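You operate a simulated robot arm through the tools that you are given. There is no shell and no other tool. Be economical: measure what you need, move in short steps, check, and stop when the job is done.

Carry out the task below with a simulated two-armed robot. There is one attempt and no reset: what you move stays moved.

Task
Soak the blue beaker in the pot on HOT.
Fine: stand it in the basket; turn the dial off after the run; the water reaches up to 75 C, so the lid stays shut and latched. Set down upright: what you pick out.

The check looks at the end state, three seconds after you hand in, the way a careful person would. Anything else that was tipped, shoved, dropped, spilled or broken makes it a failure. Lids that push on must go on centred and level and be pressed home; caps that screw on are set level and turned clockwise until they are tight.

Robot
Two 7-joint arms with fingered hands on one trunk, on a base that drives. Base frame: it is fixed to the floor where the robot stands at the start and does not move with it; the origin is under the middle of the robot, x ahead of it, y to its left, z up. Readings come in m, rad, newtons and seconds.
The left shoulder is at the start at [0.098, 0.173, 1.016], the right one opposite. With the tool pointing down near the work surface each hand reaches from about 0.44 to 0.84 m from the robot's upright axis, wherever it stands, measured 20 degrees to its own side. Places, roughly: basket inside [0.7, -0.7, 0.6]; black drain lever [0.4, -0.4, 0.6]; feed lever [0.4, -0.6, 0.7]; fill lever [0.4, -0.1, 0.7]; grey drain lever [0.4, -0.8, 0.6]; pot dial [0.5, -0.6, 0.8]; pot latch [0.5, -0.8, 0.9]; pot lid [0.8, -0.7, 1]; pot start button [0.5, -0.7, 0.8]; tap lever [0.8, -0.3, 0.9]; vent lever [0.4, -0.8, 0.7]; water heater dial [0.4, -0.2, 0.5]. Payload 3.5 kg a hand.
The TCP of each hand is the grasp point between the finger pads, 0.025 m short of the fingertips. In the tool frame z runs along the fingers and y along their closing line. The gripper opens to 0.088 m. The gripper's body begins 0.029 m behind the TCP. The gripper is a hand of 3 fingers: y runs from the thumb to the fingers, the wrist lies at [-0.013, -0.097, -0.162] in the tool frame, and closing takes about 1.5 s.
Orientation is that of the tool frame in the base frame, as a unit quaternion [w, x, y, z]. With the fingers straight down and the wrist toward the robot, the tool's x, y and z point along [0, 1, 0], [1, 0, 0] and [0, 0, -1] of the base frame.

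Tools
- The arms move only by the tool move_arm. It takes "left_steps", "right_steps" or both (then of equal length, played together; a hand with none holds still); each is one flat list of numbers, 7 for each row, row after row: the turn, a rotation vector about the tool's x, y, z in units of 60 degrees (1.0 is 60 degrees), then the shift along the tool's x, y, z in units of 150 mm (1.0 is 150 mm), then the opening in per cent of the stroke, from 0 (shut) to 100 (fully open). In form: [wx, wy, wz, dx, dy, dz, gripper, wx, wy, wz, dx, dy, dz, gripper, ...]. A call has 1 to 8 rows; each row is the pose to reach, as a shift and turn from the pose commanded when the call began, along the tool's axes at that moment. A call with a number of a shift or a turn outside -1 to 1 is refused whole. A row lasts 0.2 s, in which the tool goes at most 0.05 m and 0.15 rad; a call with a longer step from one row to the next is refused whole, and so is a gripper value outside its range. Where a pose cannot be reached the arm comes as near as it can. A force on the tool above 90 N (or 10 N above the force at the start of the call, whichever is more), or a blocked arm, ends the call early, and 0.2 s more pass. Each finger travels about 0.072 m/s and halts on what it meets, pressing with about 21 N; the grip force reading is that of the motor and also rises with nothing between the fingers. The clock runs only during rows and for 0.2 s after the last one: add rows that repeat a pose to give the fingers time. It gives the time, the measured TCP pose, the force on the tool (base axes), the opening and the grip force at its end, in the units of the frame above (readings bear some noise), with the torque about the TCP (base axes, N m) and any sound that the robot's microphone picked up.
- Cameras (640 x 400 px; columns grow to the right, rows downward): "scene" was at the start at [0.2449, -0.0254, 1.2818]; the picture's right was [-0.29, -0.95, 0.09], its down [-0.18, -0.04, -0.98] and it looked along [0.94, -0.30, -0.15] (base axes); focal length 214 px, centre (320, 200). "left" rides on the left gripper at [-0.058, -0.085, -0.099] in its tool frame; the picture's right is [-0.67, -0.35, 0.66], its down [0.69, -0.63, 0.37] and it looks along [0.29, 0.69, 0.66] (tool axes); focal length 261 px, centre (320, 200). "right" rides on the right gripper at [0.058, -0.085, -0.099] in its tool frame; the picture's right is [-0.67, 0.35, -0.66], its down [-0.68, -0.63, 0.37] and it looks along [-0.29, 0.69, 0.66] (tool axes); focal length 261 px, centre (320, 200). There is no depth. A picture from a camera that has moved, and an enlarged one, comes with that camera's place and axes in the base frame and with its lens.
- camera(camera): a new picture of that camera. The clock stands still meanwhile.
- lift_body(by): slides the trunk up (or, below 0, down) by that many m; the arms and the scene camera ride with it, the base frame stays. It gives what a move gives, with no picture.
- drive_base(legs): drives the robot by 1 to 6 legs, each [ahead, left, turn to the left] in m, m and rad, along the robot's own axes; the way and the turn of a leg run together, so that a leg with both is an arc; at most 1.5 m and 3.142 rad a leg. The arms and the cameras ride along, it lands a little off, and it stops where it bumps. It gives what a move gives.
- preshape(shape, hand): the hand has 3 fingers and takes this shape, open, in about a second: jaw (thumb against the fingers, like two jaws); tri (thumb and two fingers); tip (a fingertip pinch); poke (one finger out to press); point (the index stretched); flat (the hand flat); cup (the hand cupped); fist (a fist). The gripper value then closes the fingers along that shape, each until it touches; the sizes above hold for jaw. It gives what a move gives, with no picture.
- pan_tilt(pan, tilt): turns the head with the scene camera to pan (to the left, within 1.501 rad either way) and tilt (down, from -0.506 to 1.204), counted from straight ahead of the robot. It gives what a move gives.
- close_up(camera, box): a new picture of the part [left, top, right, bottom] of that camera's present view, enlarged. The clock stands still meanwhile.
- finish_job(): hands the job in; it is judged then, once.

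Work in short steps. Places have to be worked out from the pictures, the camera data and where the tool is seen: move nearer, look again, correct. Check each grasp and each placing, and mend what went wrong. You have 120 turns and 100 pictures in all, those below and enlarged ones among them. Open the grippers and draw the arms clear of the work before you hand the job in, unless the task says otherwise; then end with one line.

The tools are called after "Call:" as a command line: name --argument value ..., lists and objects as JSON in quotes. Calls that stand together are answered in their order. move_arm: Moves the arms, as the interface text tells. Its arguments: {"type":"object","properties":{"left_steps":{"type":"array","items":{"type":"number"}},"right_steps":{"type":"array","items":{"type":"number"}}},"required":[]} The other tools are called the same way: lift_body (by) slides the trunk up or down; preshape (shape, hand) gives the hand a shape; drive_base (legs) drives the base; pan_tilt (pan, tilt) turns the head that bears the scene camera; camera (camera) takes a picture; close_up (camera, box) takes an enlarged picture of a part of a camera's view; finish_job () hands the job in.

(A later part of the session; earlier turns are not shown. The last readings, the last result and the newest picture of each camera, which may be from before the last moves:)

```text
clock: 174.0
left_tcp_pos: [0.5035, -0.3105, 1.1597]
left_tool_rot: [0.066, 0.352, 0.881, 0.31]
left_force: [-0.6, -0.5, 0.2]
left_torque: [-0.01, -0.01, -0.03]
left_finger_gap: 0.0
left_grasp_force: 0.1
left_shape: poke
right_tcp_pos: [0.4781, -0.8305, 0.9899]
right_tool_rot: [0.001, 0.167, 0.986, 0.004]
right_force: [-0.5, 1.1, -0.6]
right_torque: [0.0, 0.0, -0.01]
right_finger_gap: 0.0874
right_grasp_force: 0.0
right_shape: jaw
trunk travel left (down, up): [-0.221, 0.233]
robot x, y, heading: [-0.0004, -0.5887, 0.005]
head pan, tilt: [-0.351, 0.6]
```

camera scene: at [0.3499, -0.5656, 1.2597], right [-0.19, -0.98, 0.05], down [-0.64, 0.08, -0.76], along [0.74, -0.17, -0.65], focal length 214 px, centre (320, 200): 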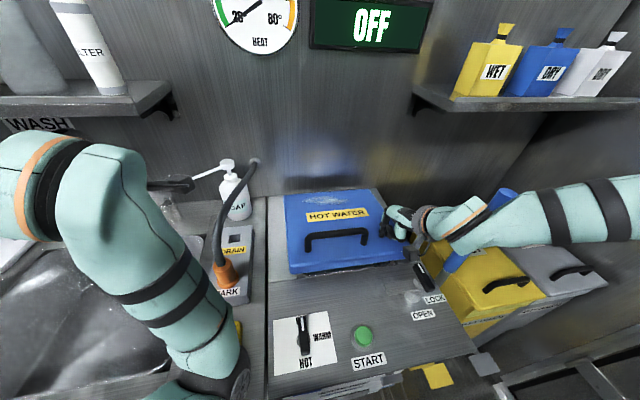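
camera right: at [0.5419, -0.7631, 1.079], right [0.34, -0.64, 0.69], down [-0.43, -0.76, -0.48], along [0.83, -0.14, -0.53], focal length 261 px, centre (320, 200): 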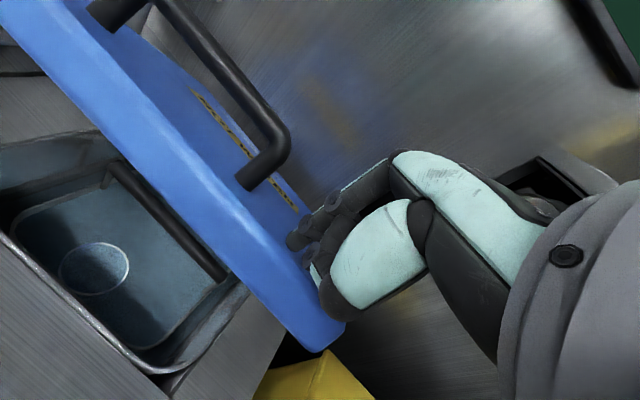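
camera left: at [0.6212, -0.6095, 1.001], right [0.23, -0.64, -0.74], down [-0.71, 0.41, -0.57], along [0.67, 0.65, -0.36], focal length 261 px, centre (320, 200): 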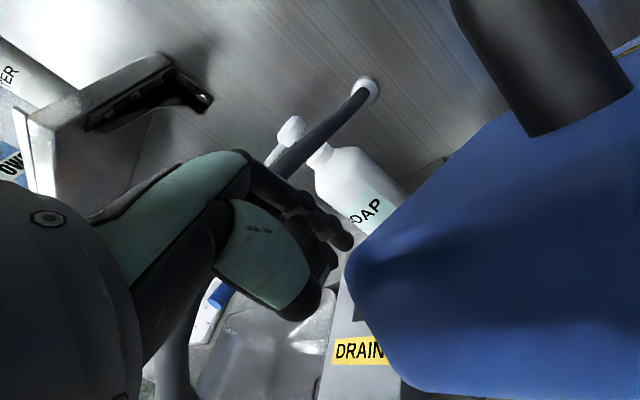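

Yaw 71°, dial bar measured at (0.482, −0.582). I drive left 25 cm to bring the hand above it, and lower part-way.

Call:
drive_base --legs '[[0.005, 0.247, 0.0]]'

Call:
lift_body --by -0.1

Call:
pan_tilt --pan -0.6 --tilt 0.6

Call:
close_up --camera "scene" --box '[200, 100, 440, 300]'

```text
clock: 175.8
left_tcp_pos: [0.508, -0.0588, 1.1619]
left_tool_rot: [0.064, 0.35, 0.882, 0.31]
left_force: [0.1, 0.2, 1.0]
left_torque: [0.01, 0.0, 0.05]
left_finger_gap: 0.0003
left_grasp_force: 0.1
left_shape: poke
right_tcp_pos: [0.4812, -0.5779, 0.9908]
right_tool_rot: [0.0, 0.168, 0.986, 0.005]
right_force: [0.4, 0.8, -0.6]
right_torque: [0.02, -0.01, -0.01]
right_finger_gap: 0.0877
right_grasp_force: 0.1
right_shape: jaw
trunk travel left (down, up): [-0.221, 0.233]
robot x, y, heading: [-0.001, -0.3421, 0.003]
head pan, tilt: [-0.351, 0.6]
```

```text
clock: 177.2
left_tcp_pos: [0.5021, -0.0371, 1.0712]
left_tool_rot: [0.057, 0.324, 0.883, 0.335]
left_force: [0.7, -0.3, -0.3]
left_torque: [-0.02, -0.01, -0.01]
left_finger_gap: 0.0003
left_grasp_force: 0.0
left_shape: poke
right_tcp_pos: [0.4794, -0.5771, 0.8912]
right_tool_rot: [0.001, 0.168, 0.986, 0.004]
right_force: [0.5, 0.4, 0.3]
right_torque: [-0.01, -0.04, -0.04]
right_finger_gap: 0.0876
right_grasp_force: 0.0
right_shape: jaw
trunk travel left (down, up): [-0.121, 0.333]
robot x, y, heading: [0.0059, -0.3389, 0.005]
head pan, tilt: [-0.351, 0.6]
```

```text
clock: 177.9
left_tcp_pos: [0.504, -0.0362, 1.072]
left_tool_rot: [0.059, 0.323, 0.884, 0.333]
left_force: [0.2, -0.1, 0.2]
left_torque: [0.01, -0.01, 0.0]
left_finger_gap: 0.0
left_grasp_force: 0.0
left_shape: poke
right_tcp_pos: [0.4806, -0.5778, 0.8911]
right_tool_rot: [0.0, 0.168, 0.986, 0.004]
right_force: [0.0, -0.4, -0.8]
right_torque: [-0.04, 0.02, -0.02]
right_finger_gap: 0.0873
right_grasp_force: 0.1
right_shape: jaw
trunk travel left (down, up): [-0.121, 0.333]
robot x, y, heading: [0.0013, -0.3419, 0.006]
head pan, tilt: [-0.6, 0.6]
```

```text
2.00 times, centred on (320, 200) of scene
camera zoom: at [0.2147, -0.388, 1.2298], right [-0.54, -0.83, 0.16], down [-0.69, 0.32, -0.66], along [0.49, -0.46, -0.74], focal length 429 px, centre (320, 200)
```

zoom: 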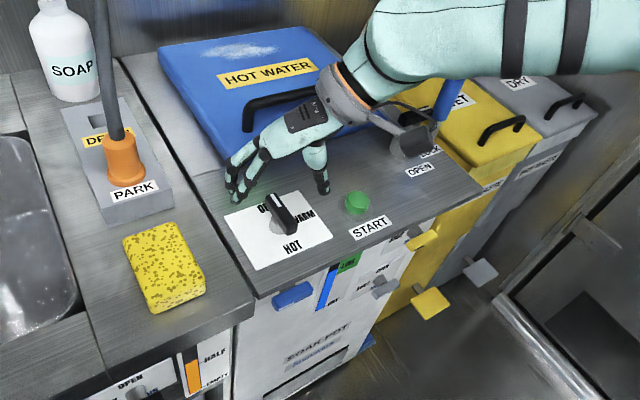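

Well aligned. I lower 5.2 cm, grip the dial bar.

Call:
lift_body --by -0.052

Call:
move_arm --right_steps '[0, 0, 0, 0, 0, 0, 60, 0, 0, 0, 0, 0, 0, 30, 0, 0, 0, 0, 0, 0, 0, 0, 0, 0, 0, 0, 0, 0, 0, 0, 0, 0, 0, 0, 0, 0, 0, 0, 0, 0, 0, 0]'

Call:
move_arm --right_steps '[0, 0, 0.13, 0, 0, 0, 0, 0, 0, 0.26, 0, 0, 0, 0, 0, 0, 0.4, 0, 0, 0, 0, 0, 0, 0.54, 0, 0, 0, 0, 0, 0, 0.68, 0, 0, 0, 0, 0, 0, 0.82, 0, 0, 0, 0, 0, 0, 0.95, 0, 0, 0, 0]'

Call:
move_arm --right_steps '[0, 0, 0.13, 0, 0, 0, 0, 0, 0, 0.26, 0, 0, 0, 0, 0, 0, 0.4, 0, 0, 0, 0, 0, 0, 0.54, 0, 0, 0, 0, 0, 0, 0.68, 0, 0, 0, 0, 0, 0, 0.82, 0, 0, 0, 0, 0, 0, 0.95, 0, 0, 0, 0]'

Call:
close_up --camera "scene" --box '[200, 100, 440, 300]'

```text
clock: 178.8
left_tcp_pos: [0.4973, -0.0356, 1.0169]
left_tool_rot: [0.056, 0.322, 0.885, 0.332]
left_force: [-0.3, -0.4, 1.5]
left_torque: [0.0, 0.03, -0.02]
left_finger_gap: 0.0
left_grasp_force: 0.0
left_shape: poke
right_tcp_pos: [0.475, -0.5757, 0.841]
right_tool_rot: [0.003, 0.167, 0.986, 0.003]
right_force: [-0.3, -0.9, -0.1]
right_torque: [-0.01, 0.02, 0.02]
right_finger_gap: 0.0875
right_grasp_force: 0.1
right_shape: jaw
trunk travel left (down, up): [-0.069, 0.385]
robot x, y, heading: [0.0024, -0.3397, 0.003]
head pan, tilt: [-0.6, 0.6]
```

```text
clock: 180.2
left_tcp_pos: [0.496, -0.0369, 1.0217]
left_tool_rot: [0.062, 0.321, 0.885, 0.332]
left_force: [-0.7, -0.2, -0.4]
left_torque: [-0.04, 0.03, 0.02]
left_finger_gap: 0.0001
left_grasp_force: 0.1
left_shape: poke
right_tcp_pos: [0.4754, -0.5763, 0.8429]
right_tool_rot: [0.005, 0.168, 0.986, 0.005]
right_force: [0.6, 1.7, 0.1]
right_torque: [0.08, -0.06, -0.03]
right_finger_gap: 0.0132
right_grasp_force: 21.2
right_shape: jaw
trunk travel left (down, up): [-0.069, 0.385]
robot x, y, heading: [0.008, -0.3443, 0.007]
head pan, tilt: [-0.6, 0.6]
```

```text
clock: 181.8
left_tcp_pos: [0.4957, -0.0369, 1.0218]
left_tool_rot: [0.061, 0.321, 0.885, 0.331]
left_force: [-0.6, -0.4, 0.3]
left_torque: [-0.02, 0.0, -0.02]
left_finger_gap: 0.0
left_grasp_force: 0.0
left_shape: poke
right_tcp_pos: [0.476, -0.5759, 0.8425]
right_tool_rot: [0.003, 0.618, 0.786, 0.007]
right_force: [21.6, 22.9, 17.1]
right_torque: [0.52, -0.97, 0.35]
right_finger_gap: 0.0134
right_grasp_force: 21.0
right_shape: jaw
trunk travel left (down, up): [-0.069, 0.385]
robot x, y, heading: [0.0037, -0.3459, 0.01]
head pan, tilt: [-0.6, 0.6]
```

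```text
clock: 183.4
left_tcp_pos: [0.4969, -0.0363, 1.0222]
left_tool_rot: [0.063, 0.322, 0.885, 0.332]
left_force: [0.4, 0.1, -0.5]
left_torque: [-0.01, 0.0, 0.02]
left_finger_gap: 0.0
left_grasp_force: 0.0
left_shape: poke
right_tcp_pos: [0.4772, -0.577, 0.8431]
right_tool_rot: [0.002, 0.918, 0.396, 0.008]
right_force: [49.2, 3.5, 18.6]
right_torque: [-0.18, -1.21, 0.37]
right_finger_gap: 0.0125
right_grasp_force: 21.0
right_shape: jaw
trunk travel left (down, up): [-0.069, 0.385]
robot x, y, heading: [0.0053, -0.3389, 0.004]
head pan, tilt: [-0.6, 0.6]
```

```text
2.00 times, centred on (320, 200) of scene
camera zoom: at [0.2525, -0.3857, 1.1537], right [-0.52, -0.83, 0.21], down [-0.74, 0.31, -0.59], along [0.42, -0.47, -0.78], focal length 429 px, centre (320, 200)
```

zoom: 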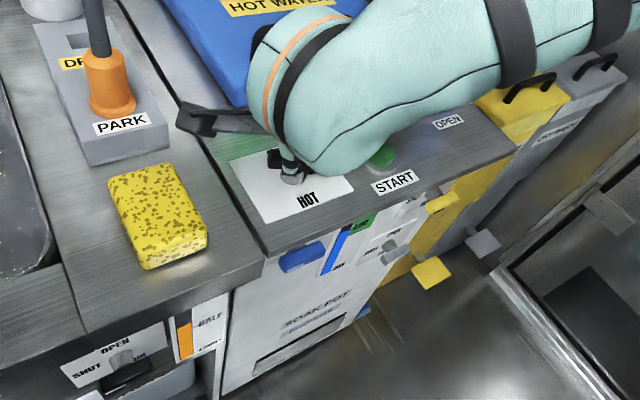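

114° turned with no reach problem. I keep turning clockwise another ~55°.

Call:
move_arm --right_steps '[0, 0, 0.13, 0, 0, 0, 0, 0, 0, 0.26, 0, 0, 0, 0, 0, 0, 0.4, 0, 0, 0, 0, 0, 0, 0.54, 0, 0, 0, 0, 0, 0, 0.68, 0, 0, 0, 0, 0, 0, 0.82, 0, 0, 0, 0, 0, 0, 0.95, 0, 0, 0, 0]'

```text
clock: 185.1
left_tcp_pos: [0.4968, -0.0367, 1.0208]
left_tool_rot: [0.061, 0.321, 0.885, 0.331]
left_force: [0.2, -0.6, -0.3]
left_torque: [0.02, -0.02, 0.01]
left_finger_gap: 0.0003
left_grasp_force: 0.1
left_shape: poke
right_tcp_pos: [0.4878, -0.7044, 0.8678]
right_tool_rot: [-0.018, 0.997, -0.081, 0.0]
right_force: [-0.3, 0.1, 0.6]
right_torque: [-0.01, 0.02, -0.02]
right_finger_gap: 0.0101
right_grasp_force: 20.9
right_shape: jaw
right hand out of reach, approached as far as the arm can: row 3, 4, 5, 6, 7
trunk travel left (down, up): [-0.069, 0.385]
robot x, y, heading: [0.0033, -0.3406, 0.005]
head pan, tilt: [-0.6, 0.6]
```

The hand slipped off the dial at the wrist's limit. I raise the trunk and look at the dial.

Call:
lift_body --by 0.12

Call:
drive_base --legs '[[-0.1, 0.0, 0.0]]'

Call:
camera --camera "scene"

```text
clock: 186.6
left_tcp_pos: [0.5041, -0.0318, 1.1426]
left_tool_rot: [0.059, 0.32, 0.884, 0.336]
left_force: [0.4, 1.3, 0.2]
left_torque: [0.0, -0.01, 0.01]
left_finger_gap: 0.0002
left_grasp_force: 0.1
left_shape: poke
right_tcp_pos: [0.4494, -0.7074, 1.0846]
right_tool_rot: [-0.028, 0.992, -0.077, 0.096]
right_force: [-0.2, 1.1, -0.6]
right_torque: [0.01, 0.02, 0.03]
right_finger_gap: 0.01
right_grasp_force: 21.3
right_shape: jaw
trunk travel left (down, up): [-0.189, 0.265]
robot x, y, heading: [-0.0005, -0.3395, 0.008]
head pan, tilt: [-0.6, 0.6]
```

```text
clock: 187.7
left_tcp_pos: [0.4045, -0.0333, 1.1406]
left_tool_rot: [0.056, 0.32, 0.883, 0.337]
left_force: [0.0, -0.1, -0.6]
left_torque: [0.01, 0.0, 0.01]
left_finger_gap: 0.0
left_grasp_force: 0.1
left_shape: poke
right_tcp_pos: [0.3483, -0.7076, 1.0853]
right_tool_rot: [-0.028, 0.992, -0.077, 0.097]
right_force: [-0.3, 0.3, -0.8]
right_torque: [-0.02, -0.02, 0.02]
right_finger_gap: 0.0098
right_grasp_force: 21.0
right_shape: jaw
trunk travel left (down, up): [-0.189, 0.265]
robot x, y, heading: [-0.0953, -0.3409, 0.004]
head pan, tilt: [-0.6, 0.6]
```

```text
7 pictures are left
camera scene: at [0.063, -0.3886, 1.321], right [-0.55, -0.83, 0.1], down [-0.61, 0.32, -0.72], along [0.57, -0.46, -0.68], focal length 214 px, centre (320, 200)
```

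scene: 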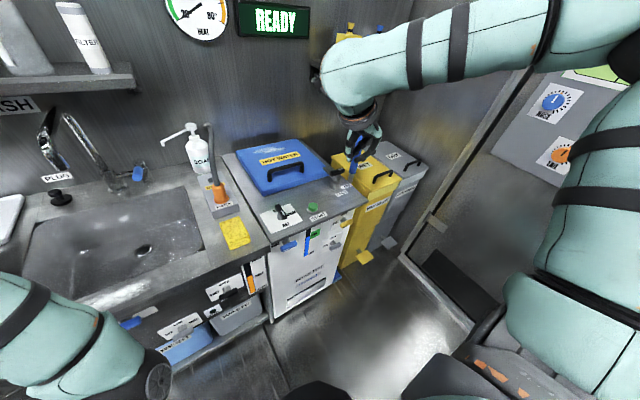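

The display reads READY, so the dial has left OFF and nothing was started. I check where the dial points.

Call:
close_up --camera "scene" --box '[255, 185, 345, 245]'

```text
6.67 times, centred on (300, 215) of scene
camera zoom: at [0.063, -0.3886, 1.321], right [-0.55, -0.83, 0.1], down [-0.61, 0.32, -0.72], along [0.57, -0.46, -0.68], focal length 1430 px, centre (453, 100)
```

zoom: 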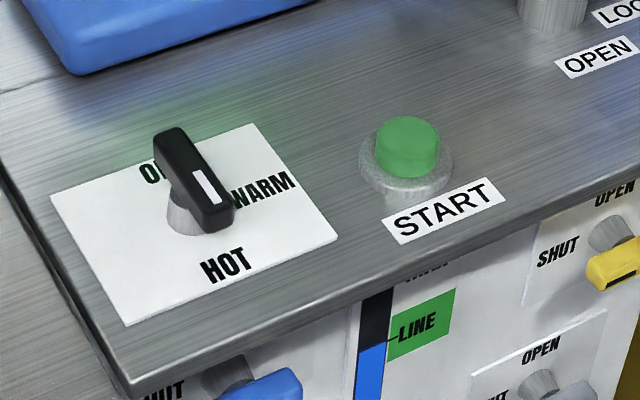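

The pointer is in line with HOT and the display says READY. Next START: I turn the right hand back toward its plain pose at this height and take the one-finger shape.

Call:
move_arm --right_steps '[0, 0, -0.14, 0, 0, -0.1, 0, 0, 0, -0.28, 0, 0, -0.1, 0, 0, 0, -0.42, 0, 0, -0.1, 0, 0, 0, -0.56, 0, 0, -0.1, 0, 0, 0, -0.7, 0, 0, -0.1, 0, 0, 0, -0.84, 0, 0, -0.1, 0, 0, 0, -0.98, 0, 0, -0.1, 0]'

Call:
move_arm --right_steps '[0, 0, -0.14, 0, 0, 0, 0, 0, 0, -0.28, 0, 0, 0, 0, 0, 0, -0.42, 0, 0, 0, 0, 0, 0, -0.56, 0, 0, 0, 0, 0, 0, -0.65, 0, 0, 0, 0]'

Call:
preshape --hand "right" --shape "poke"

```text
clock: 189.3
left_tcp_pos: [0.4033, -0.0305, 1.1421]
left_tool_rot: [0.055, 0.318, 0.884, 0.339]
left_force: [-0.6, 0.3, 0.2]
left_torque: [0.0, -0.01, 0.02]
left_finger_gap: 0.0003
left_grasp_force: 0.1
left_shape: poke
right_tcp_pos: [0.346, -0.7079, 1.099]
right_tool_rot: [0.024, 0.901, 0.422, 0.097]
right_force: [-0.3, 0.6, -0.5]
right_torque: [-0.01, 0.02, 0.01]
right_finger_gap: 0.0098
right_grasp_force: 21.0
right_shape: jaw
trunk travel left (down, up): [-0.189, 0.265]
robot x, y, heading: [-0.0953, -0.3392, 0.005]
head pan, tilt: [-0.6, 0.6]
```

```text
clock: 190.5
left_tcp_pos: [0.4022, -0.0304, 1.1415]
left_tool_rot: [0.055, 0.318, 0.884, 0.339]
left_force: [0.2, -0.3, 0.0]
left_torque: [0.02, -0.04, -0.01]
left_finger_gap: 0.0001
left_grasp_force: 0.1
left_shape: poke
right_tcp_pos: [0.3466, -0.7072, 1.1009]
right_tool_rot: [0.056, 0.71, 0.697, 0.084]
right_force: [0.0, 0.5, -0.4]
right_torque: [-0.03, -0.03, -0.02]
right_finger_gap: 0.0097
right_grasp_force: 21.0
right_shape: jaw
trunk travel left (down, up): [-0.189, 0.265]
robot x, y, heading: [-0.0968, -0.3387, 0.006]
head pan, tilt: [-0.6, 0.6]
```

```text
clock: 191.4
left_tcp_pos: [0.4036, -0.0309, 1.1419]
left_tool_rot: [0.055, 0.318, 0.883, 0.339]
left_force: [-0.5, -1.2, 0.9]
left_torque: [0.01, 0.0, 0.04]
left_finger_gap: 0.0002
left_grasp_force: 0.1
left_shape: poke
right_tcp_pos: [0.3465, -0.7072, 1.1001]
right_tool_rot: [0.054, 0.71, 0.697, 0.084]
right_force: [0.5, 0.0, 0.5]
right_torque: [0.02, -0.05, 0.0]
right_finger_gap: 0.0
right_grasp_force: 0.1
right_shape: poke
trunk travel left (down, up): [-0.189, 0.265]
robot x, y, heading: [-0.0989, -0.3428, 0.011]
head pan, tilt: [-0.6, 0.6]
```

Plain pose regained. I lower the right hand by arm ~9 cm here in front of the pot, untilting it.

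Call:
move_arm --right_steps '[0.04, 0, 0, 0, 0, 0.12, 0, 0.08, 0, 0, 0, 0, 0.25, 0, 0.12, 0, 0, 0, 0, 0.4, 0, 0.16, 0, 0, 0, 0, 0.55, 0, 0.18, 0, 0, 0, 0, 0.65, 0, 0.18, 0, 0, 0, 0, 0.65, 0]'

```text
clock: 192.8
left_tcp_pos: [0.4028, -0.0312, 1.1428]
left_tool_rot: [0.057, 0.318, 0.884, 0.338]
left_force: [0.0, -0.7, 0.1]
left_torque: [-0.03, -0.02, 0.02]
left_finger_gap: 0.0001
left_grasp_force: 0.1
left_shape: poke
right_tcp_pos: [0.3655, -0.7037, 1.0048]
right_tool_rot: [-0.012, 0.711, 0.702, 0.018]
right_force: [0.4, -0.1, 0.4]
right_torque: [0.01, 0.03, 0.01]
right_finger_gap: 0.0
right_grasp_force: 0.2
right_shape: poke
trunk travel left (down, up): [-0.189, 0.265]
robot x, y, heading: [-0.0969, -0.3438, 0.006]
head pan, tilt: [-0.6, 0.6]
```

Now I drive so the fingertip is over START (0.468, −0.692), lower the trunk to ~2 cm above it and check with one picture.

Call:
drive_base --legs '[[0.102, 0.011, 0.0]]'

Call:
lift_body --by -0.14

Call:
close_up --camera "scene" --box '[230, 120, 410, 260]'

```text
clock: 194.0
left_tcp_pos: [0.5062, -0.0191, 1.1416]
left_tool_rot: [0.055, 0.318, 0.883, 0.34]
left_force: [-0.2, 0.5, 0.4]
left_torque: [-0.04, 0.0, 0.0]
left_finger_gap: 0.0
left_grasp_force: 0.1
left_shape: poke
right_tcp_pos: [0.4676, -0.6935, 1.0053]
right_tool_rot: [-0.012, 0.712, 0.701, 0.019]
right_force: [0.7, 0.3, 0.5]
right_torque: [0.0, 0.02, 0.0]
right_finger_gap: 0.0
right_grasp_force: 0.0
right_shape: poke
trunk travel left (down, up): [-0.189, 0.265]
robot x, y, heading: [0.0076, -0.3295, 0.004]
head pan, tilt: [-0.6, 0.6]
```

```text
clock: 195.6
left_tcp_pos: [0.4643, 0.0104, 1.0253]
left_tool_rot: [0.059, 0.278, 0.887, 0.364]
left_force: [-0.6, -0.4, 0.7]
left_torque: [0.0, 0.04, 0.01]
left_finger_gap: 0.0
left_grasp_force: 0.0
left_shape: poke
right_tcp_pos: [0.4432, -0.6832, 0.8808]
right_tool_rot: [-0.001, 0.709, 0.705, 0.029]
right_force: [-0.2, 0.2, -0.2]
right_torque: [-0.03, 0.0, -0.01]
right_finger_gap: 0.0002
right_grasp_force: 0.1
right_shape: poke
trunk travel left (down, up): [-0.049, 0.405]
robot x, y, heading: [0.0003, -0.3274, 0.013]
head pan, tilt: [-0.6, 0.6]
```

```text
2.86 times, centred on (320, 190) of scene
camera zoom: at [0.246, -0.368, 1.128], right [-0.51, -0.83, 0.22], down [-0.75, 0.31, -0.58], along [0.42, -0.46, -0.78], focal length 613 px, centre (320, 229)
```

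zoom: 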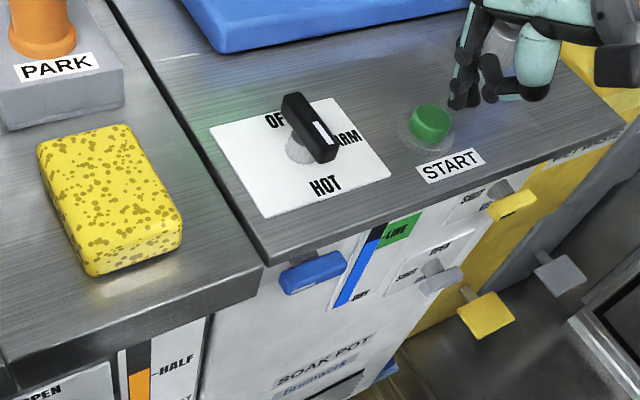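

The low trunk makes the robot lean slightly; finger tip and button project just as computed. I raise the trunk 6 cm and will press with the arm instead.

Call:
lift_body --by 0.06

Call:
move_arm --right_steps '[0, 0, 0, 0, 0, 0.08, 0, 0, 0, 0, 0, 0, 0.16, 0, 0, 0, 0, 0, 0, 0.24, 0, 0, 0, 0, 0, 0, 0.32, 0, 0, 0, 0, 0, 0, 0.36, 0]'

```text
clock: 196.6
left_tcp_pos: [0.5023, -0.0003, 1.0716]
left_tool_rot: [0.049, 0.288, 0.887, 0.358]
left_force: [0.2, -0.3, 0.4]
left_torque: [0.0, 0.01, 0.03]
left_finger_gap: 0.0
left_grasp_force: 0.0
left_shape: poke
right_tcp_pos: [0.47, -0.6949, 0.9227]
right_tool_rot: [-0.013, 0.712, 0.701, 0.016]
right_force: [-0.1, 0.4, 0.2]
right_torque: [0.04, 0.0, 0.01]
right_finger_gap: 0.0003
right_grasp_force: 0.0
right_shape: poke
trunk travel left (down, up): [-0.109, 0.345]
robot x, y, heading: [0.0058, -0.3276, 0.003]
head pan, tilt: [-0.6, 0.6]
```

```text
clock: 197.8
left_tcp_pos: [0.5007, 0.0001, 1.0724]
left_tool_rot: [0.048, 0.29, 0.885, 0.361]
left_force: [-0.8, -0.4, -0.3]
left_torque: [0.01, -0.05, 0.05]
left_finger_gap: 0.0002
left_grasp_force: 0.1
left_shape: poke
right_tcp_pos: [0.467, -0.6919, 0.8698]
right_tool_rot: [-0.013, 0.712, 0.702, 0.017]
right_force: [0.6, 0.0, 0.1]
right_torque: [0.03, -0.01, 0.0]
right_finger_gap: 0.0
right_grasp_force: 0.1
right_shape: poke
trunk travel left (down, up): [-0.109, 0.345]
robot x, y, heading: [0.0029, -0.3317, 0.007]
head pan, tilt: [-0.6, 0.6]
```

The fingertip is 3 cm above the button, centred. I press down ~4.5 cm-equivalent until contact and come back up in the same move.

Call:
move_arm --right_steps '[0, 0, 0, 0, 0, 0.1, 0, 0, 0, 0, 0, 0, 0.18, 0, 0, 0, 0, 0, 0, 0.24, 0, 0, 0, 0, 0, 0, 0.28, 0, 0, 0, 0, 0, 0, 0.28, 0, 0, 0, 0, 0, 0, 0.1, 0, 0, 0, 0, 0, 0, -0.1, 0, 0, 0, 0, 0, 0, -0.3, 0]'

```text
clock: 199.6
left_tcp_pos: [0.4983, 0.0001, 1.0723]
left_tool_rot: [0.049, 0.29, 0.886, 0.359]
left_force: [-0.1, 1.0, 0.2]
left_torque: [-0.02, 0.0, -0.01]
left_finger_gap: 0.0
left_grasp_force: 0.1
left_shape: poke
right_tcp_pos: [0.4668, -0.6931, 0.917]
right_tool_rot: [-0.013, 0.711, 0.702, 0.018]
right_force: [-0.5, 0.3, 0.1]
right_torque: [0.03, 0.01, 0.02]
right_finger_gap: 0.0001
right_grasp_force: 0.0
right_shape: poke
trunk travel left (down, up): [-0.109, 0.345]
robot x, y, heading: [0.0062, -0.3302, 0.006]
head pan, tilt: [-0.6, 0.6]
heard: click
```

A click was heard. I look at the display and gauge.

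Call:
pan_tilt --pan -0.5 --tilt 0.2

Call:
camera --camera "scene"

```text
clock: 200.5
left_tcp_pos: [0.5002, 0.0023, 1.0722]
left_tool_rot: [0.049, 0.29, 0.886, 0.36]
left_force: [-0.2, -0.3, 0.1]
left_torque: [0.0, 0.0, 0.01]
left_finger_gap: 0.0002
left_grasp_force: 0.0
left_shape: poke
right_tcp_pos: [0.466, -0.6942, 0.9174]
right_tool_rot: [-0.013, 0.712, 0.702, 0.018]
right_force: [-0.1, -0.3, -0.7]
right_torque: [0.01, 0.0, 0.0]
right_finger_gap: 0.0
right_grasp_force: 0.0
right_shape: poke
trunk travel left (down, up): [-0.109, 0.345]
robot x, y, heading: [0.0039, -0.3283, 0.004]
head pan, tilt: [-0.499, 0.201]
```

```text
4 pictures are left
camera scene: at [0.2469, -0.3712, 1.2446], right [-0.45, -0.88, 0.15], down [-0.47, 0.09, -0.88], along [0.76, -0.46, -0.46], focal length 214 px, centre (320, 200)
```

scene: 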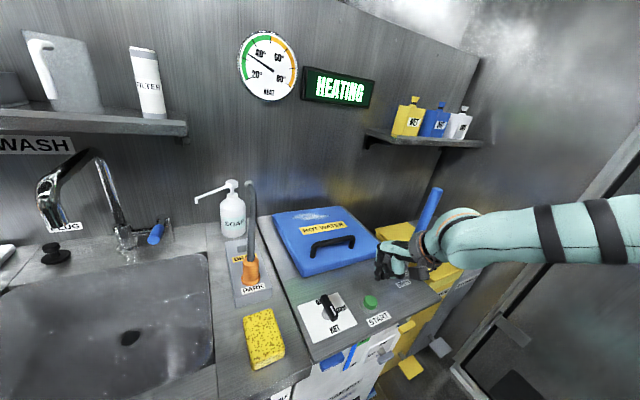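

HEATING, with lid latched. I let time pass by turning the head back and forth, listening for a signal.

Call:
pan_tilt --pan 1.4 --tilt 0.2

Call:
pan_tilt --pan -1.4 --tilt 0.2

Call:
pan_tilt --pan 1.4 --tilt 0.2

Call:
pan_tilt --pan -1.4 --tilt 0.2

Call:
pan_tilt --pan 1.4 --tilt 0.2

Call:
pan_tilt --pan -1.4 --tilt 0.2

```text
clock: 202.4
left_tcp_pos: [0.4995, -0.0007, 1.0744]
left_tool_rot: [0.049, 0.29, 0.886, 0.359]
left_force: [-0.5, -0.4, 1.0]
left_torque: [0.0, 0.02, -0.04]
left_finger_gap: 0.0001
left_grasp_force: 0.1
left_shape: poke
right_tcp_pos: [0.4659, -0.6929, 0.9161]
right_tool_rot: [-0.013, 0.712, 0.701, 0.019]
right_force: [-0.3, 0.3, -0.7]
right_torque: [-0.01, 0.05, -0.01]
right_finger_gap: 0.0
right_grasp_force: 0.2
right_shape: poke
trunk travel left (down, up): [-0.109, 0.345]
robot x, y, heading: [0.0057, -0.3307, 0.01]
head pan, tilt: [1.4, 0.201]
```

```text
clock: 204.8
left_tcp_pos: [0.4998, 0.0007, 1.0742]
left_tool_rot: [0.049, 0.29, 0.886, 0.359]
left_force: [0.6, 0.2, -0.4]
left_torque: [0.01, 0.01, 0.01]
left_finger_gap: 0.0
left_grasp_force: 0.0
left_shape: poke
right_tcp_pos: [0.4665, -0.6935, 0.9163]
right_tool_rot: [-0.013, 0.712, 0.701, 0.019]
right_force: [-1.1, 0.7, 0.5]
right_torque: [0.02, -0.02, -0.03]
right_finger_gap: 0.0
right_grasp_force: 0.1
right_shape: poke
trunk travel left (down, up): [-0.109, 0.345]
robot x, y, heading: [0.0077, -0.3298, 0.007]
head pan, tilt: [-1.4, 0.201]
```

```text
clock: 207.3
left_tcp_pos: [0.4982, 0.0007, 1.0729]
left_tool_rot: [0.049, 0.289, 0.886, 0.36]
left_force: [-0.2, 0.8, 1.1]
left_torque: [0.01, 0.03, 0.01]
left_finger_gap: 0.0
left_grasp_force: 0.2
left_shape: poke
right_tcp_pos: [0.4661, -0.6942, 0.9162]
right_tool_rot: [-0.013, 0.712, 0.701, 0.019]
right_force: [0.4, 0.5, 0.1]
right_torque: [-0.02, 0.01, -0.01]
right_finger_gap: 0.0
right_grasp_force: 0.1
right_shape: poke
trunk travel left (down, up): [-0.109, 0.345]
robot x, y, heading: [0.0068, -0.3272, 0.002]
head pan, tilt: [1.4, 0.201]
```

```text
clock: 209.8
left_tcp_pos: [0.4989, 0.0003, 1.0718]
left_tool_rot: [0.048, 0.289, 0.886, 0.359]
left_force: [-0.2, -0.4, -0.6]
left_torque: [-0.02, 0.01, -0.03]
left_finger_gap: 0.0001
left_grasp_force: 0.1
left_shape: poke
right_tcp_pos: [0.4675, -0.6947, 0.9171]
right_tool_rot: [-0.012, 0.712, 0.702, 0.019]
right_force: [0.4, 0.2, -0.3]
right_torque: [-0.01, -0.01, 0.0]
right_finger_gap: 0.0001
right_grasp_force: 0.0
right_shape: poke
trunk travel left (down, up): [-0.109, 0.345]
robot x, y, heading: [0.0078, -0.33, 0.007]
head pan, tilt: [-1.4, 0.201]
```

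```text
clock: 212.2
left_tcp_pos: [0.4993, 0.0009, 1.072]
left_tool_rot: [0.049, 0.29, 0.885, 0.36]
left_force: [0.4, -0.1, 0.4]
left_torque: [-0.06, -0.04, 0.0]
left_finger_gap: 0.0001
left_grasp_force: 0.0
left_shape: poke
right_tcp_pos: [0.4665, -0.6933, 0.9166]
right_tool_rot: [-0.012, 0.712, 0.702, 0.019]
right_force: [0.2, -0.1, 0.2]
right_torque: [0.01, -0.02, 0.01]
right_finger_gap: 0.0002
right_grasp_force: 0.1
right_shape: poke
trunk travel left (down, up): [-0.109, 0.345]
robot x, y, heading: [0.0062, -0.3298, 0.004]
head pan, tilt: [1.4, 0.201]
```

```text
clock: 214.7
left_tcp_pos: [0.5001, 0.0018, 1.0719]
left_tool_rot: [0.049, 0.29, 0.886, 0.36]
left_force: [0.3, -0.4, -0.4]
left_torque: [0.01, 0.0, -0.02]
left_finger_gap: 0.0001
left_grasp_force: 0.1
left_shape: poke
right_tcp_pos: [0.4661, -0.6933, 0.9166]
right_tool_rot: [-0.013, 0.713, 0.701, 0.019]
right_force: [-0.1, 0.0, 0.0]
right_torque: [0.03, -0.01, -0.01]
right_finger_gap: 0.0002
right_grasp_force: 0.1
right_shape: poke
trunk travel left (down, up): [-0.109, 0.345]
robot x, y, heading: [0.0062, -0.3301, 0.007]
head pan, tilt: [-1.4, 0.201]
```

No signal yet. I wait on in the same way.

Call:
pan_tilt --pan 1.5 --tilt 0.2

Call:
pan_tilt --pan -1.5 --tilt 0.2

Call:
pan_tilt --pan 1.5 --tilt 0.2

Call:
pan_tilt --pan -1.5 --tilt 0.2

Call:
pan_tilt --pan 1.5 --tilt 0.2

Call:
pan_tilt --pan -1.5 --tilt 0.2

Call:
pan_tilt --pan 1.5 --tilt 0.2

Call:
pan_tilt --pan -1.5 --tilt 0.2

Call:
pan_tilt --pan 1.5 --tilt 0.2

Call:
pan_tilt --pan -0.5 --tilt 0.2

```text
clock: 217.2
left_tcp_pos: [0.5003, 0.0012, 1.0729]
left_tool_rot: [0.049, 0.29, 0.886, 0.36]
left_force: [0.0, -0.2, -0.2]
left_torque: [0.0, 0.0, 0.0]
left_finger_gap: 0.0
left_grasp_force: 0.1
left_shape: poke
right_tcp_pos: [0.4672, -0.6937, 0.9171]
right_tool_rot: [-0.012, 0.712, 0.701, 0.018]
right_force: [0.2, -0.3, -0.1]
right_torque: [-0.01, 0.02, -0.01]
right_finger_gap: 0.0
right_grasp_force: 0.1
right_shape: poke
trunk travel left (down, up): [-0.109, 0.345]
robot x, y, heading: [0.0083, -0.3263, 0.007]
head pan, tilt: [1.499, 0.201]
```

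```text
clock: 219.8
left_tcp_pos: [0.4993, -0.0001, 1.0727]
left_tool_rot: [0.048, 0.289, 0.886, 0.36]
left_force: [-0.6, -0.1, -0.9]
left_torque: [0.02, -0.04, 0.03]
left_finger_gap: 0.0
left_grasp_force: 0.1
left_shape: poke
right_tcp_pos: [0.4671, -0.6946, 0.9168]
right_tool_rot: [-0.012, 0.712, 0.702, 0.019]
right_force: [0.1, -0.3, -0.6]
right_torque: [-0.01, 0.02, -0.01]
right_finger_gap: 0.0
right_grasp_force: 0.0
right_shape: poke
trunk travel left (down, up): [-0.109, 0.345]
robot x, y, heading: [0.0112, -0.3314, 0.008]
head pan, tilt: [-1.499, 0.201]
```

```text
clock: 222.4
left_tcp_pos: [0.4996, 0.0006, 1.0732]
left_tool_rot: [0.049, 0.289, 0.886, 0.36]
left_force: [0.3, 0.0, -0.1]
left_torque: [0.0, 0.02, 0.05]
left_finger_gap: 0.0003
left_grasp_force: 0.0
left_shape: poke
right_tcp_pos: [0.4679, -0.6939, 0.9167]
right_tool_rot: [-0.013, 0.712, 0.702, 0.018]
right_force: [-0.4, 0.4, 0.6]
right_torque: [0.02, 0.04, 0.01]
right_finger_gap: 0.0
right_grasp_force: 0.0
right_shape: poke
trunk travel left (down, up): [-0.109, 0.345]
robot x, y, heading: [0.0039, -0.3304, 0.012]
head pan, tilt: [1.499, 0.201]
```

```text
clock: 225.1
left_tcp_pos: [0.5003, 0.0015, 1.0725]
left_tool_rot: [0.049, 0.289, 0.886, 0.36]
left_force: [0.0, -0.4, -0.1]
left_torque: [0.0, 0.02, 0.04]
left_finger_gap: 0.0
left_grasp_force: 0.1
left_shape: poke
right_tcp_pos: [0.4661, -0.6936, 0.918]
right_tool_rot: [-0.011, 0.712, 0.702, 0.019]
right_force: [0.7, -0.9, -0.5]
right_torque: [0.0, -0.02, 0.01]
right_finger_gap: 0.0
right_grasp_force: 0.1
right_shape: poke
trunk travel left (down, up): [-0.109, 0.345]
robot x, y, heading: [0.0061, -0.3283, 0.008]
head pan, tilt: [-1.499, 0.201]
```

```text
clock: 227.7
left_tcp_pos: [0.5009, 0.0005, 1.0721]
left_tool_rot: [0.049, 0.289, 0.886, 0.36]
left_force: [-0.6, -0.5, 0.3]
left_torque: [0.0, 0.01, 0.03]
left_finger_gap: 0.0
left_grasp_force: 0.1
left_shape: poke
right_tcp_pos: [0.4671, -0.6935, 0.918]
right_tool_rot: [-0.011, 0.713, 0.701, 0.018]
right_force: [-0.8, -1.0, 1.1]
right_torque: [-0.04, -0.02, 0.03]
right_finger_gap: 0.0
right_grasp_force: 0.1
right_shape: poke
trunk travel left (down, up): [-0.109, 0.345]
robot x, y, heading: [0.0032, -0.3234, 0.01]
head pan, tilt: [1.499, 0.201]
```

```text
clock: 230.2
left_tcp_pos: [0.4987, 0.0011, 1.0722]
left_tool_rot: [0.049, 0.29, 0.886, 0.359]
left_force: [0.4, 0.5, 0.0]
left_torque: [0.0, 0.01, -0.02]
left_finger_gap: 0.0
left_grasp_force: 0.1
left_shape: poke
right_tcp_pos: [0.4658, -0.6941, 0.916]
right_tool_rot: [-0.012, 0.712, 0.701, 0.019]
right_force: [1.0, 0.0, -0.3]
right_torque: [0.0, 0.02, 0.02]
right_finger_gap: 0.0002
right_grasp_force: 0.0
right_shape: poke
trunk travel left (down, up): [-0.109, 0.345]
robot x, y, heading: [0.0063, -0.3302, 0.002]
head pan, tilt: [-1.499, 0.201]
```

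```text
clock: 232.8
left_tcp_pos: [0.4989, 0.0008, 1.0728]
left_tool_rot: [0.049, 0.29, 0.886, 0.36]
left_force: [0.0, 0.1, -0.1]
left_torque: [0.0, -0.02, 0.02]
left_finger_gap: 0.0002
left_grasp_force: 0.1
left_shape: poke
right_tcp_pos: [0.4662, -0.6938, 0.9171]
right_tool_rot: [-0.012, 0.712, 0.702, 0.019]
right_force: [0.0, 0.1, 0.5]
right_torque: [-0.03, 0.01, 0.05]
right_finger_gap: 0.0
right_grasp_force: 0.1
right_shape: poke
trunk travel left (down, up): [-0.109, 0.345]
robot x, y, heading: [0.0056, -0.3295, 0.002]
head pan, tilt: [1.499, 0.201]
```

```text
clock: 235.4
left_tcp_pos: [0.4997, 0.0006, 1.073]
left_tool_rot: [0.049, 0.29, 0.886, 0.36]
left_force: [0.0, -0.1, 0.0]
left_torque: [0.01, 0.05, -0.02]
left_finger_gap: 0.0
left_grasp_force: 0.1
left_shape: poke
right_tcp_pos: [0.4662, -0.6935, 0.9165]
right_tool_rot: [-0.012, 0.712, 0.702, 0.019]
right_force: [0.9, -0.2, -0.3]
right_torque: [0.02, 0.02, 0.01]
right_finger_gap: 0.0
right_grasp_force: 0.1
right_shape: poke
trunk travel left (down, up): [-0.109, 0.345]
robot x, y, heading: [0.0074, -0.3304, 0.004]
head pan, tilt: [-1.499, 0.201]
```

```text
clock: 238.1
left_tcp_pos: [0.499, 0.0006, 1.0715]
left_tool_rot: [0.049, 0.289, 0.886, 0.359]
left_force: [-0.5, 1.1, 0.0]
left_torque: [0.03, 0.0, 0.04]
left_finger_gap: 0.0003
left_grasp_force: 0.0
left_shape: poke
right_tcp_pos: [0.4661, -0.6943, 0.918]
right_tool_rot: [-0.012, 0.712, 0.701, 0.019]
right_force: [0.1, 0.4, -0.6]
right_torque: [0.0, 0.01, 0.03]
right_finger_gap: 0.0
right_grasp_force: 0.1
right_shape: poke
trunk travel left (down, up): [-0.109, 0.345]
robot x, y, heading: [0.0064, -0.3266, 0.008]
head pan, tilt: [1.499, 0.201]
```

```text
clock: 240.0
left_tcp_pos: [0.4992, -0.0001, 1.0731]
left_tool_rot: [0.049, 0.29, 0.886, 0.359]
left_force: [0.5, -0.5, 0.1]
left_torque: [0.03, 0.02, 0.01]
left_finger_gap: 0.0002
left_grasp_force: 0.1
left_shape: poke
right_tcp_pos: [0.4675, -0.6933, 0.9177]
right_tool_rot: [-0.011, 0.712, 0.702, 0.018]
right_force: [-0.4, -0.7, 0.4]
right_torque: [0.01, 0.0, -0.02]
right_finger_gap: 0.0
right_grasp_force: 0.1
right_shape: poke
trunk travel left (down, up): [-0.109, 0.345]
robot x, y, heading: [0.0071, -0.3305, 0.003]
head pan, tilt: [-0.499, 0.201]
```

40 s have passed since START. I look at the display once.

Call:
close_up --camera "scene" --box '[220, 20, 400, 340]'

```text
1.25 times, centred on (310, 180) of scene
camera zoom: at [0.2469, -0.3711, 1.2447], right [-0.45, -0.88, 0.15], down [-0.47, 0.09, -0.88], along [0.76, -0.46, -0.45], focal length 268 px, centre (332, 225)
```

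zoom: 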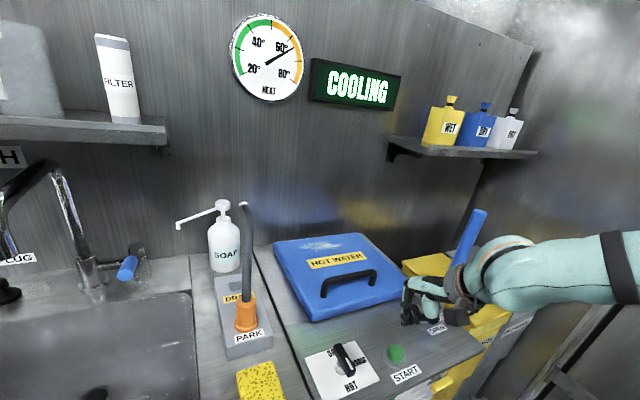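

COOLING, ~63°: the run is still going. I use the time to put the finger above its starting point beside the dial, and keep waiting.

Call:
drive_base --legs '[[-0.009, 0.142, 0.0]]'

Call:
pan_tilt --pan 1.5 --tilt 0.2

Call:
pan_tilt --pan -1.5 --tilt 0.2

Call:
pan_tilt --pan 1.5 --tilt 0.2

Call:
pan_tilt --pan -1.5 --tilt 0.2

Call:
pan_tilt --pan 1.5 --tilt 0.2

Call:
pan_tilt --pan -1.5 --tilt 0.2

Call:
pan_tilt --pan 1.5 --tilt 0.2

Call:
pan_tilt --pan -1.5 --tilt 0.2

Call:
pan_tilt --pan 1.5 --tilt 0.2

Call:
pan_tilt --pan -1.5 --tilt 0.2

Call:
pan_tilt --pan 1.5 --tilt 0.2

Call:
pan_tilt --pan -1.5 --tilt 0.2

```text
clock: 241.3
left_tcp_pos: [0.4913, 0.146, 1.0724]
left_tool_rot: [0.049, 0.29, 0.885, 0.36]
left_force: [-0.2, 0.4, 0.4]
left_torque: [0.04, -0.01, -0.02]
left_finger_gap: 0.0001
left_grasp_force: 0.0
left_shape: poke
right_tcp_pos: [0.457, -0.5495, 0.9179]
right_tool_rot: [-0.011, 0.712, 0.702, 0.018]
right_force: [0.8, 0.4, 0.8]
right_torque: [-0.03, 0.03, 0.0]
right_finger_gap: 0.0
right_grasp_force: 0.2
right_shape: poke
trunk travel left (down, up): [-0.109, 0.345]
robot x, y, heading: [-0.0043, -0.1833, -0.0]
head pan, tilt: [-0.499, 0.201]
```

```text
clock: 243.3
left_tcp_pos: [0.4899, 0.1465, 1.0746]
left_tool_rot: [0.048, 0.288, 0.886, 0.361]
left_force: [-0.6, 0.4, 0.1]
left_torque: [0.0, 0.0, 0.03]
left_finger_gap: 0.0001
left_grasp_force: 0.0
left_shape: poke
right_tcp_pos: [0.4555, -0.5502, 0.9176]
right_tool_rot: [-0.012, 0.712, 0.701, 0.018]
right_force: [-0.6, -0.4, 0.7]
right_torque: [0.0, -0.02, -0.01]
right_finger_gap: 0.0
right_grasp_force: 0.0
right_shape: poke
trunk travel left (down, up): [-0.109, 0.345]
robot x, y, heading: [-0.003, -0.1865, 0.005]
head pan, tilt: [1.499, 0.201]
```

```text
clock: 245.9
left_tcp_pos: [0.4894, 0.1461, 1.0736]
left_tool_rot: [0.047, 0.287, 0.886, 0.361]
left_force: [-0.7, 0.9, 0.2]
left_torque: [-0.01, 0.01, 0.02]
left_finger_gap: 0.0
left_grasp_force: 0.0
left_shape: poke
right_tcp_pos: [0.4556, -0.5505, 0.9169]
right_tool_rot: [-0.013, 0.713, 0.701, 0.018]
right_force: [0.3, 0.8, 0.6]
right_torque: [-0.02, -0.02, -0.02]
right_finger_gap: 0.0001
right_grasp_force: 0.1
right_shape: poke
trunk travel left (down, up): [-0.109, 0.345]
robot x, y, heading: [-0.0045, -0.1856, 0.01]
head pan, tilt: [-1.499, 0.201]
```

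```text
clock: 248.5
left_tcp_pos: [0.4908, 0.1465, 1.0727]
left_tool_rot: [0.048, 0.288, 0.886, 0.361]
left_force: [-0.3, 0.0, 0.5]
left_torque: [0.02, 0.0, 0.0]
left_finger_gap: 0.0
left_grasp_force: 0.1
left_shape: poke
right_tcp_pos: [0.4562, -0.5496, 0.9166]
right_tool_rot: [-0.012, 0.713, 0.701, 0.018]
right_force: [0.0, -0.5, -0.1]
right_torque: [-0.03, 0.0, 0.01]
right_finger_gap: 0.0
right_grasp_force: 0.0
right_shape: poke
trunk travel left (down, up): [-0.109, 0.345]
robot x, y, heading: [-0.0056, -0.1808, 0.001]
head pan, tilt: [1.499, 0.201]
```

```text
clock: 251.1
left_tcp_pos: [0.49, 0.1456, 1.0727]
left_tool_rot: [0.048, 0.287, 0.886, 0.361]
left_force: [0.6, -0.2, -0.2]
left_torque: [-0.01, 0.02, 0.03]
left_finger_gap: 0.0
left_grasp_force: 0.1
left_shape: poke
right_tcp_pos: [0.4556, -0.5505, 0.9172]
right_tool_rot: [-0.012, 0.712, 0.701, 0.017]
right_force: [0.2, 0.6, 0.2]
right_torque: [0.03, -0.02, -0.01]
right_finger_gap: 0.0
right_grasp_force: 0.0
right_shape: poke
trunk travel left (down, up): [-0.109, 0.345]
robot x, y, heading: [-0.0025, -0.1849, 0.006]
head pan, tilt: [-1.499, 0.201]
```

```text
clock: 253.7
left_tcp_pos: [0.4903, 0.1457, 1.0735]
left_tool_rot: [0.048, 0.288, 0.886, 0.361]
left_force: [-0.9, -0.1, 0.3]
left_torque: [-0.03, -0.02, -0.03]
left_finger_gap: 0.0
left_grasp_force: 0.1
left_shape: poke
right_tcp_pos: [0.4563, -0.5497, 0.917]
right_tool_rot: [-0.012, 0.712, 0.701, 0.018]
right_force: [0.1, 0.4, -0.3]
right_torque: [-0.01, -0.02, 0.0]
right_finger_gap: 0.0
right_grasp_force: 0.0
right_shape: poke
trunk travel left (down, up): [-0.109, 0.345]
robot x, y, heading: [-0.0047, -0.1833, 0.005]
head pan, tilt: [1.499, 0.201]
```

```text
clock: 256.3
left_tcp_pos: [0.4899, 0.1469, 1.0735]
left_tool_rot: [0.049, 0.288, 0.886, 0.361]
left_force: [-0.7, -1.2, 1.0]
left_torque: [0.01, 0.0, -0.01]
left_finger_gap: 0.0
left_grasp_force: 0.0
left_shape: poke
right_tcp_pos: [0.4565, -0.5508, 0.9173]
right_tool_rot: [-0.012, 0.712, 0.702, 0.018]
right_force: [0.3, -1.0, 0.8]
right_torque: [0.01, -0.01, 0.03]
right_finger_gap: 0.0
right_grasp_force: 0.1
right_shape: poke
trunk travel left (down, up): [-0.109, 0.345]
robot x, y, heading: [-0.005, -0.1813, 0.006]
head pan, tilt: [-1.499, 0.201]
```

```text
clock: 258.9
left_tcp_pos: [0.4895, 0.1466, 1.0737]
left_tool_rot: [0.048, 0.287, 0.886, 0.362]
left_force: [-0.3, -0.5, -0.4]
left_torque: [0.04, -0.01, -0.02]
left_finger_gap: 0.0
left_grasp_force: 0.0
left_shape: poke
right_tcp_pos: [0.455, -0.5505, 0.9177]
right_tool_rot: [-0.011, 0.712, 0.702, 0.019]
right_force: [0.4, -0.4, -0.1]
right_torque: [-0.01, -0.03, -0.02]
right_finger_gap: 0.0
right_grasp_force: 0.0
right_shape: poke
trunk travel left (down, up): [-0.109, 0.345]
robot x, y, heading: [-0.0025, -0.1853, 0.004]
head pan, tilt: [1.499, 0.201]
```

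```text
clock: 261.5
left_tcp_pos: [0.4881, 0.1466, 1.0731]
left_tool_rot: [0.048, 0.287, 0.886, 0.362]
left_force: [-0.6, 0.5, 0.2]
left_torque: [0.04, 0.01, 0.04]
left_finger_gap: 0.0
left_grasp_force: 0.2
left_shape: poke
right_tcp_pos: [0.4562, -0.5496, 0.9164]
right_tool_rot: [-0.012, 0.713, 0.701, 0.018]
right_force: [-0.5, -0.3, -0.6]
right_torque: [0.03, 0.0, 0.0]
right_finger_gap: 0.0001
right_grasp_force: 0.0
right_shape: poke
trunk travel left (down, up): [-0.109, 0.345]
robot x, y, heading: [-0.0012, -0.1874, 0.004]
head pan, tilt: [-1.499, 0.201]
```

```text
clock: 264.1
left_tcp_pos: [0.4897, 0.1458, 1.0739]
left_tool_rot: [0.048, 0.288, 0.886, 0.361]
left_force: [-0.6, -0.2, -0.7]
left_torque: [-0.01, -0.01, 0.0]
left_finger_gap: 0.0
left_grasp_force: 0.0
left_shape: poke
right_tcp_pos: [0.4554, -0.551, 0.9175]
right_tool_rot: [-0.012, 0.712, 0.702, 0.019]
right_force: [0.1, 0.1, -0.2]
right_torque: [-0.02, -0.03, 0.0]
right_finger_gap: 0.0
right_grasp_force: 0.0
right_shape: poke
trunk travel left (down, up): [-0.109, 0.345]
robot x, y, heading: [-0.0035, -0.1866, 0.008]
head pan, tilt: [1.499, 0.201]
```

```text
clock: 266.7
left_tcp_pos: [0.4908, 0.1472, 1.0743]
left_tool_rot: [0.048, 0.288, 0.886, 0.362]
left_force: [-0.3, 0.4, 0.1]
left_torque: [-0.01, -0.03, 0.01]
left_finger_gap: 0.0
left_grasp_force: 0.0
left_shape: poke
right_tcp_pos: [0.456, -0.5513, 0.9161]
right_tool_rot: [-0.012, 0.712, 0.701, 0.019]
right_force: [-0.3, -0.1, 0.3]
right_torque: [-0.02, 0.0, 0.03]
right_finger_gap: 0.0001
right_grasp_force: 0.1
right_shape: poke
trunk travel left (down, up): [-0.109, 0.345]
robot x, y, heading: [-0.001, -0.1872, 0.003]
head pan, tilt: [-1.499, 0.201]
```

```text
clock: 269.3
left_tcp_pos: [0.4895, 0.1462, 1.0741]
left_tool_rot: [0.048, 0.288, 0.886, 0.361]
left_force: [0.5, 0.6, -0.6]
left_torque: [0.0, 0.0, 0.01]
left_finger_gap: 0.0001
left_grasp_force: 0.0
left_shape: poke
right_tcp_pos: [0.4554, -0.5508, 0.9173]
right_tool_rot: [-0.013, 0.712, 0.702, 0.019]
right_force: [-1.0, -0.3, -0.8]
right_torque: [0.0, -0.01, 0.01]
right_finger_gap: 0.0001
right_grasp_force: 0.0
right_shape: poke
trunk travel left (down, up): [-0.109, 0.345]
robot x, y, heading: [-0.0049, -0.1854, -0.001]
head pan, tilt: [1.499, 0.201]
```

```text
clock: 271.9
left_tcp_pos: [0.4884, 0.1457, 1.0738]
left_tool_rot: [0.047, 0.287, 0.886, 0.361]
left_force: [-0.7, 0.2, 0.6]
left_torque: [0.02, -0.01, 0.0]
left_finger_gap: 0.0003
left_grasp_force: 0.0
left_shape: poke
right_tcp_pos: [0.4559, -0.5513, 0.9172]
right_tool_rot: [-0.012, 0.713, 0.701, 0.019]
right_force: [-0.8, -0.4, 1.0]
right_torque: [-0.02, -0.02, -0.01]
right_finger_gap: 0.0
right_grasp_force: 0.0
right_shape: poke
trunk travel left (down, up): [-0.109, 0.345]
robot x, y, heading: [-0.0021, -0.183, 0.009]
head pan, tilt: [-1.499, 0.201]
```

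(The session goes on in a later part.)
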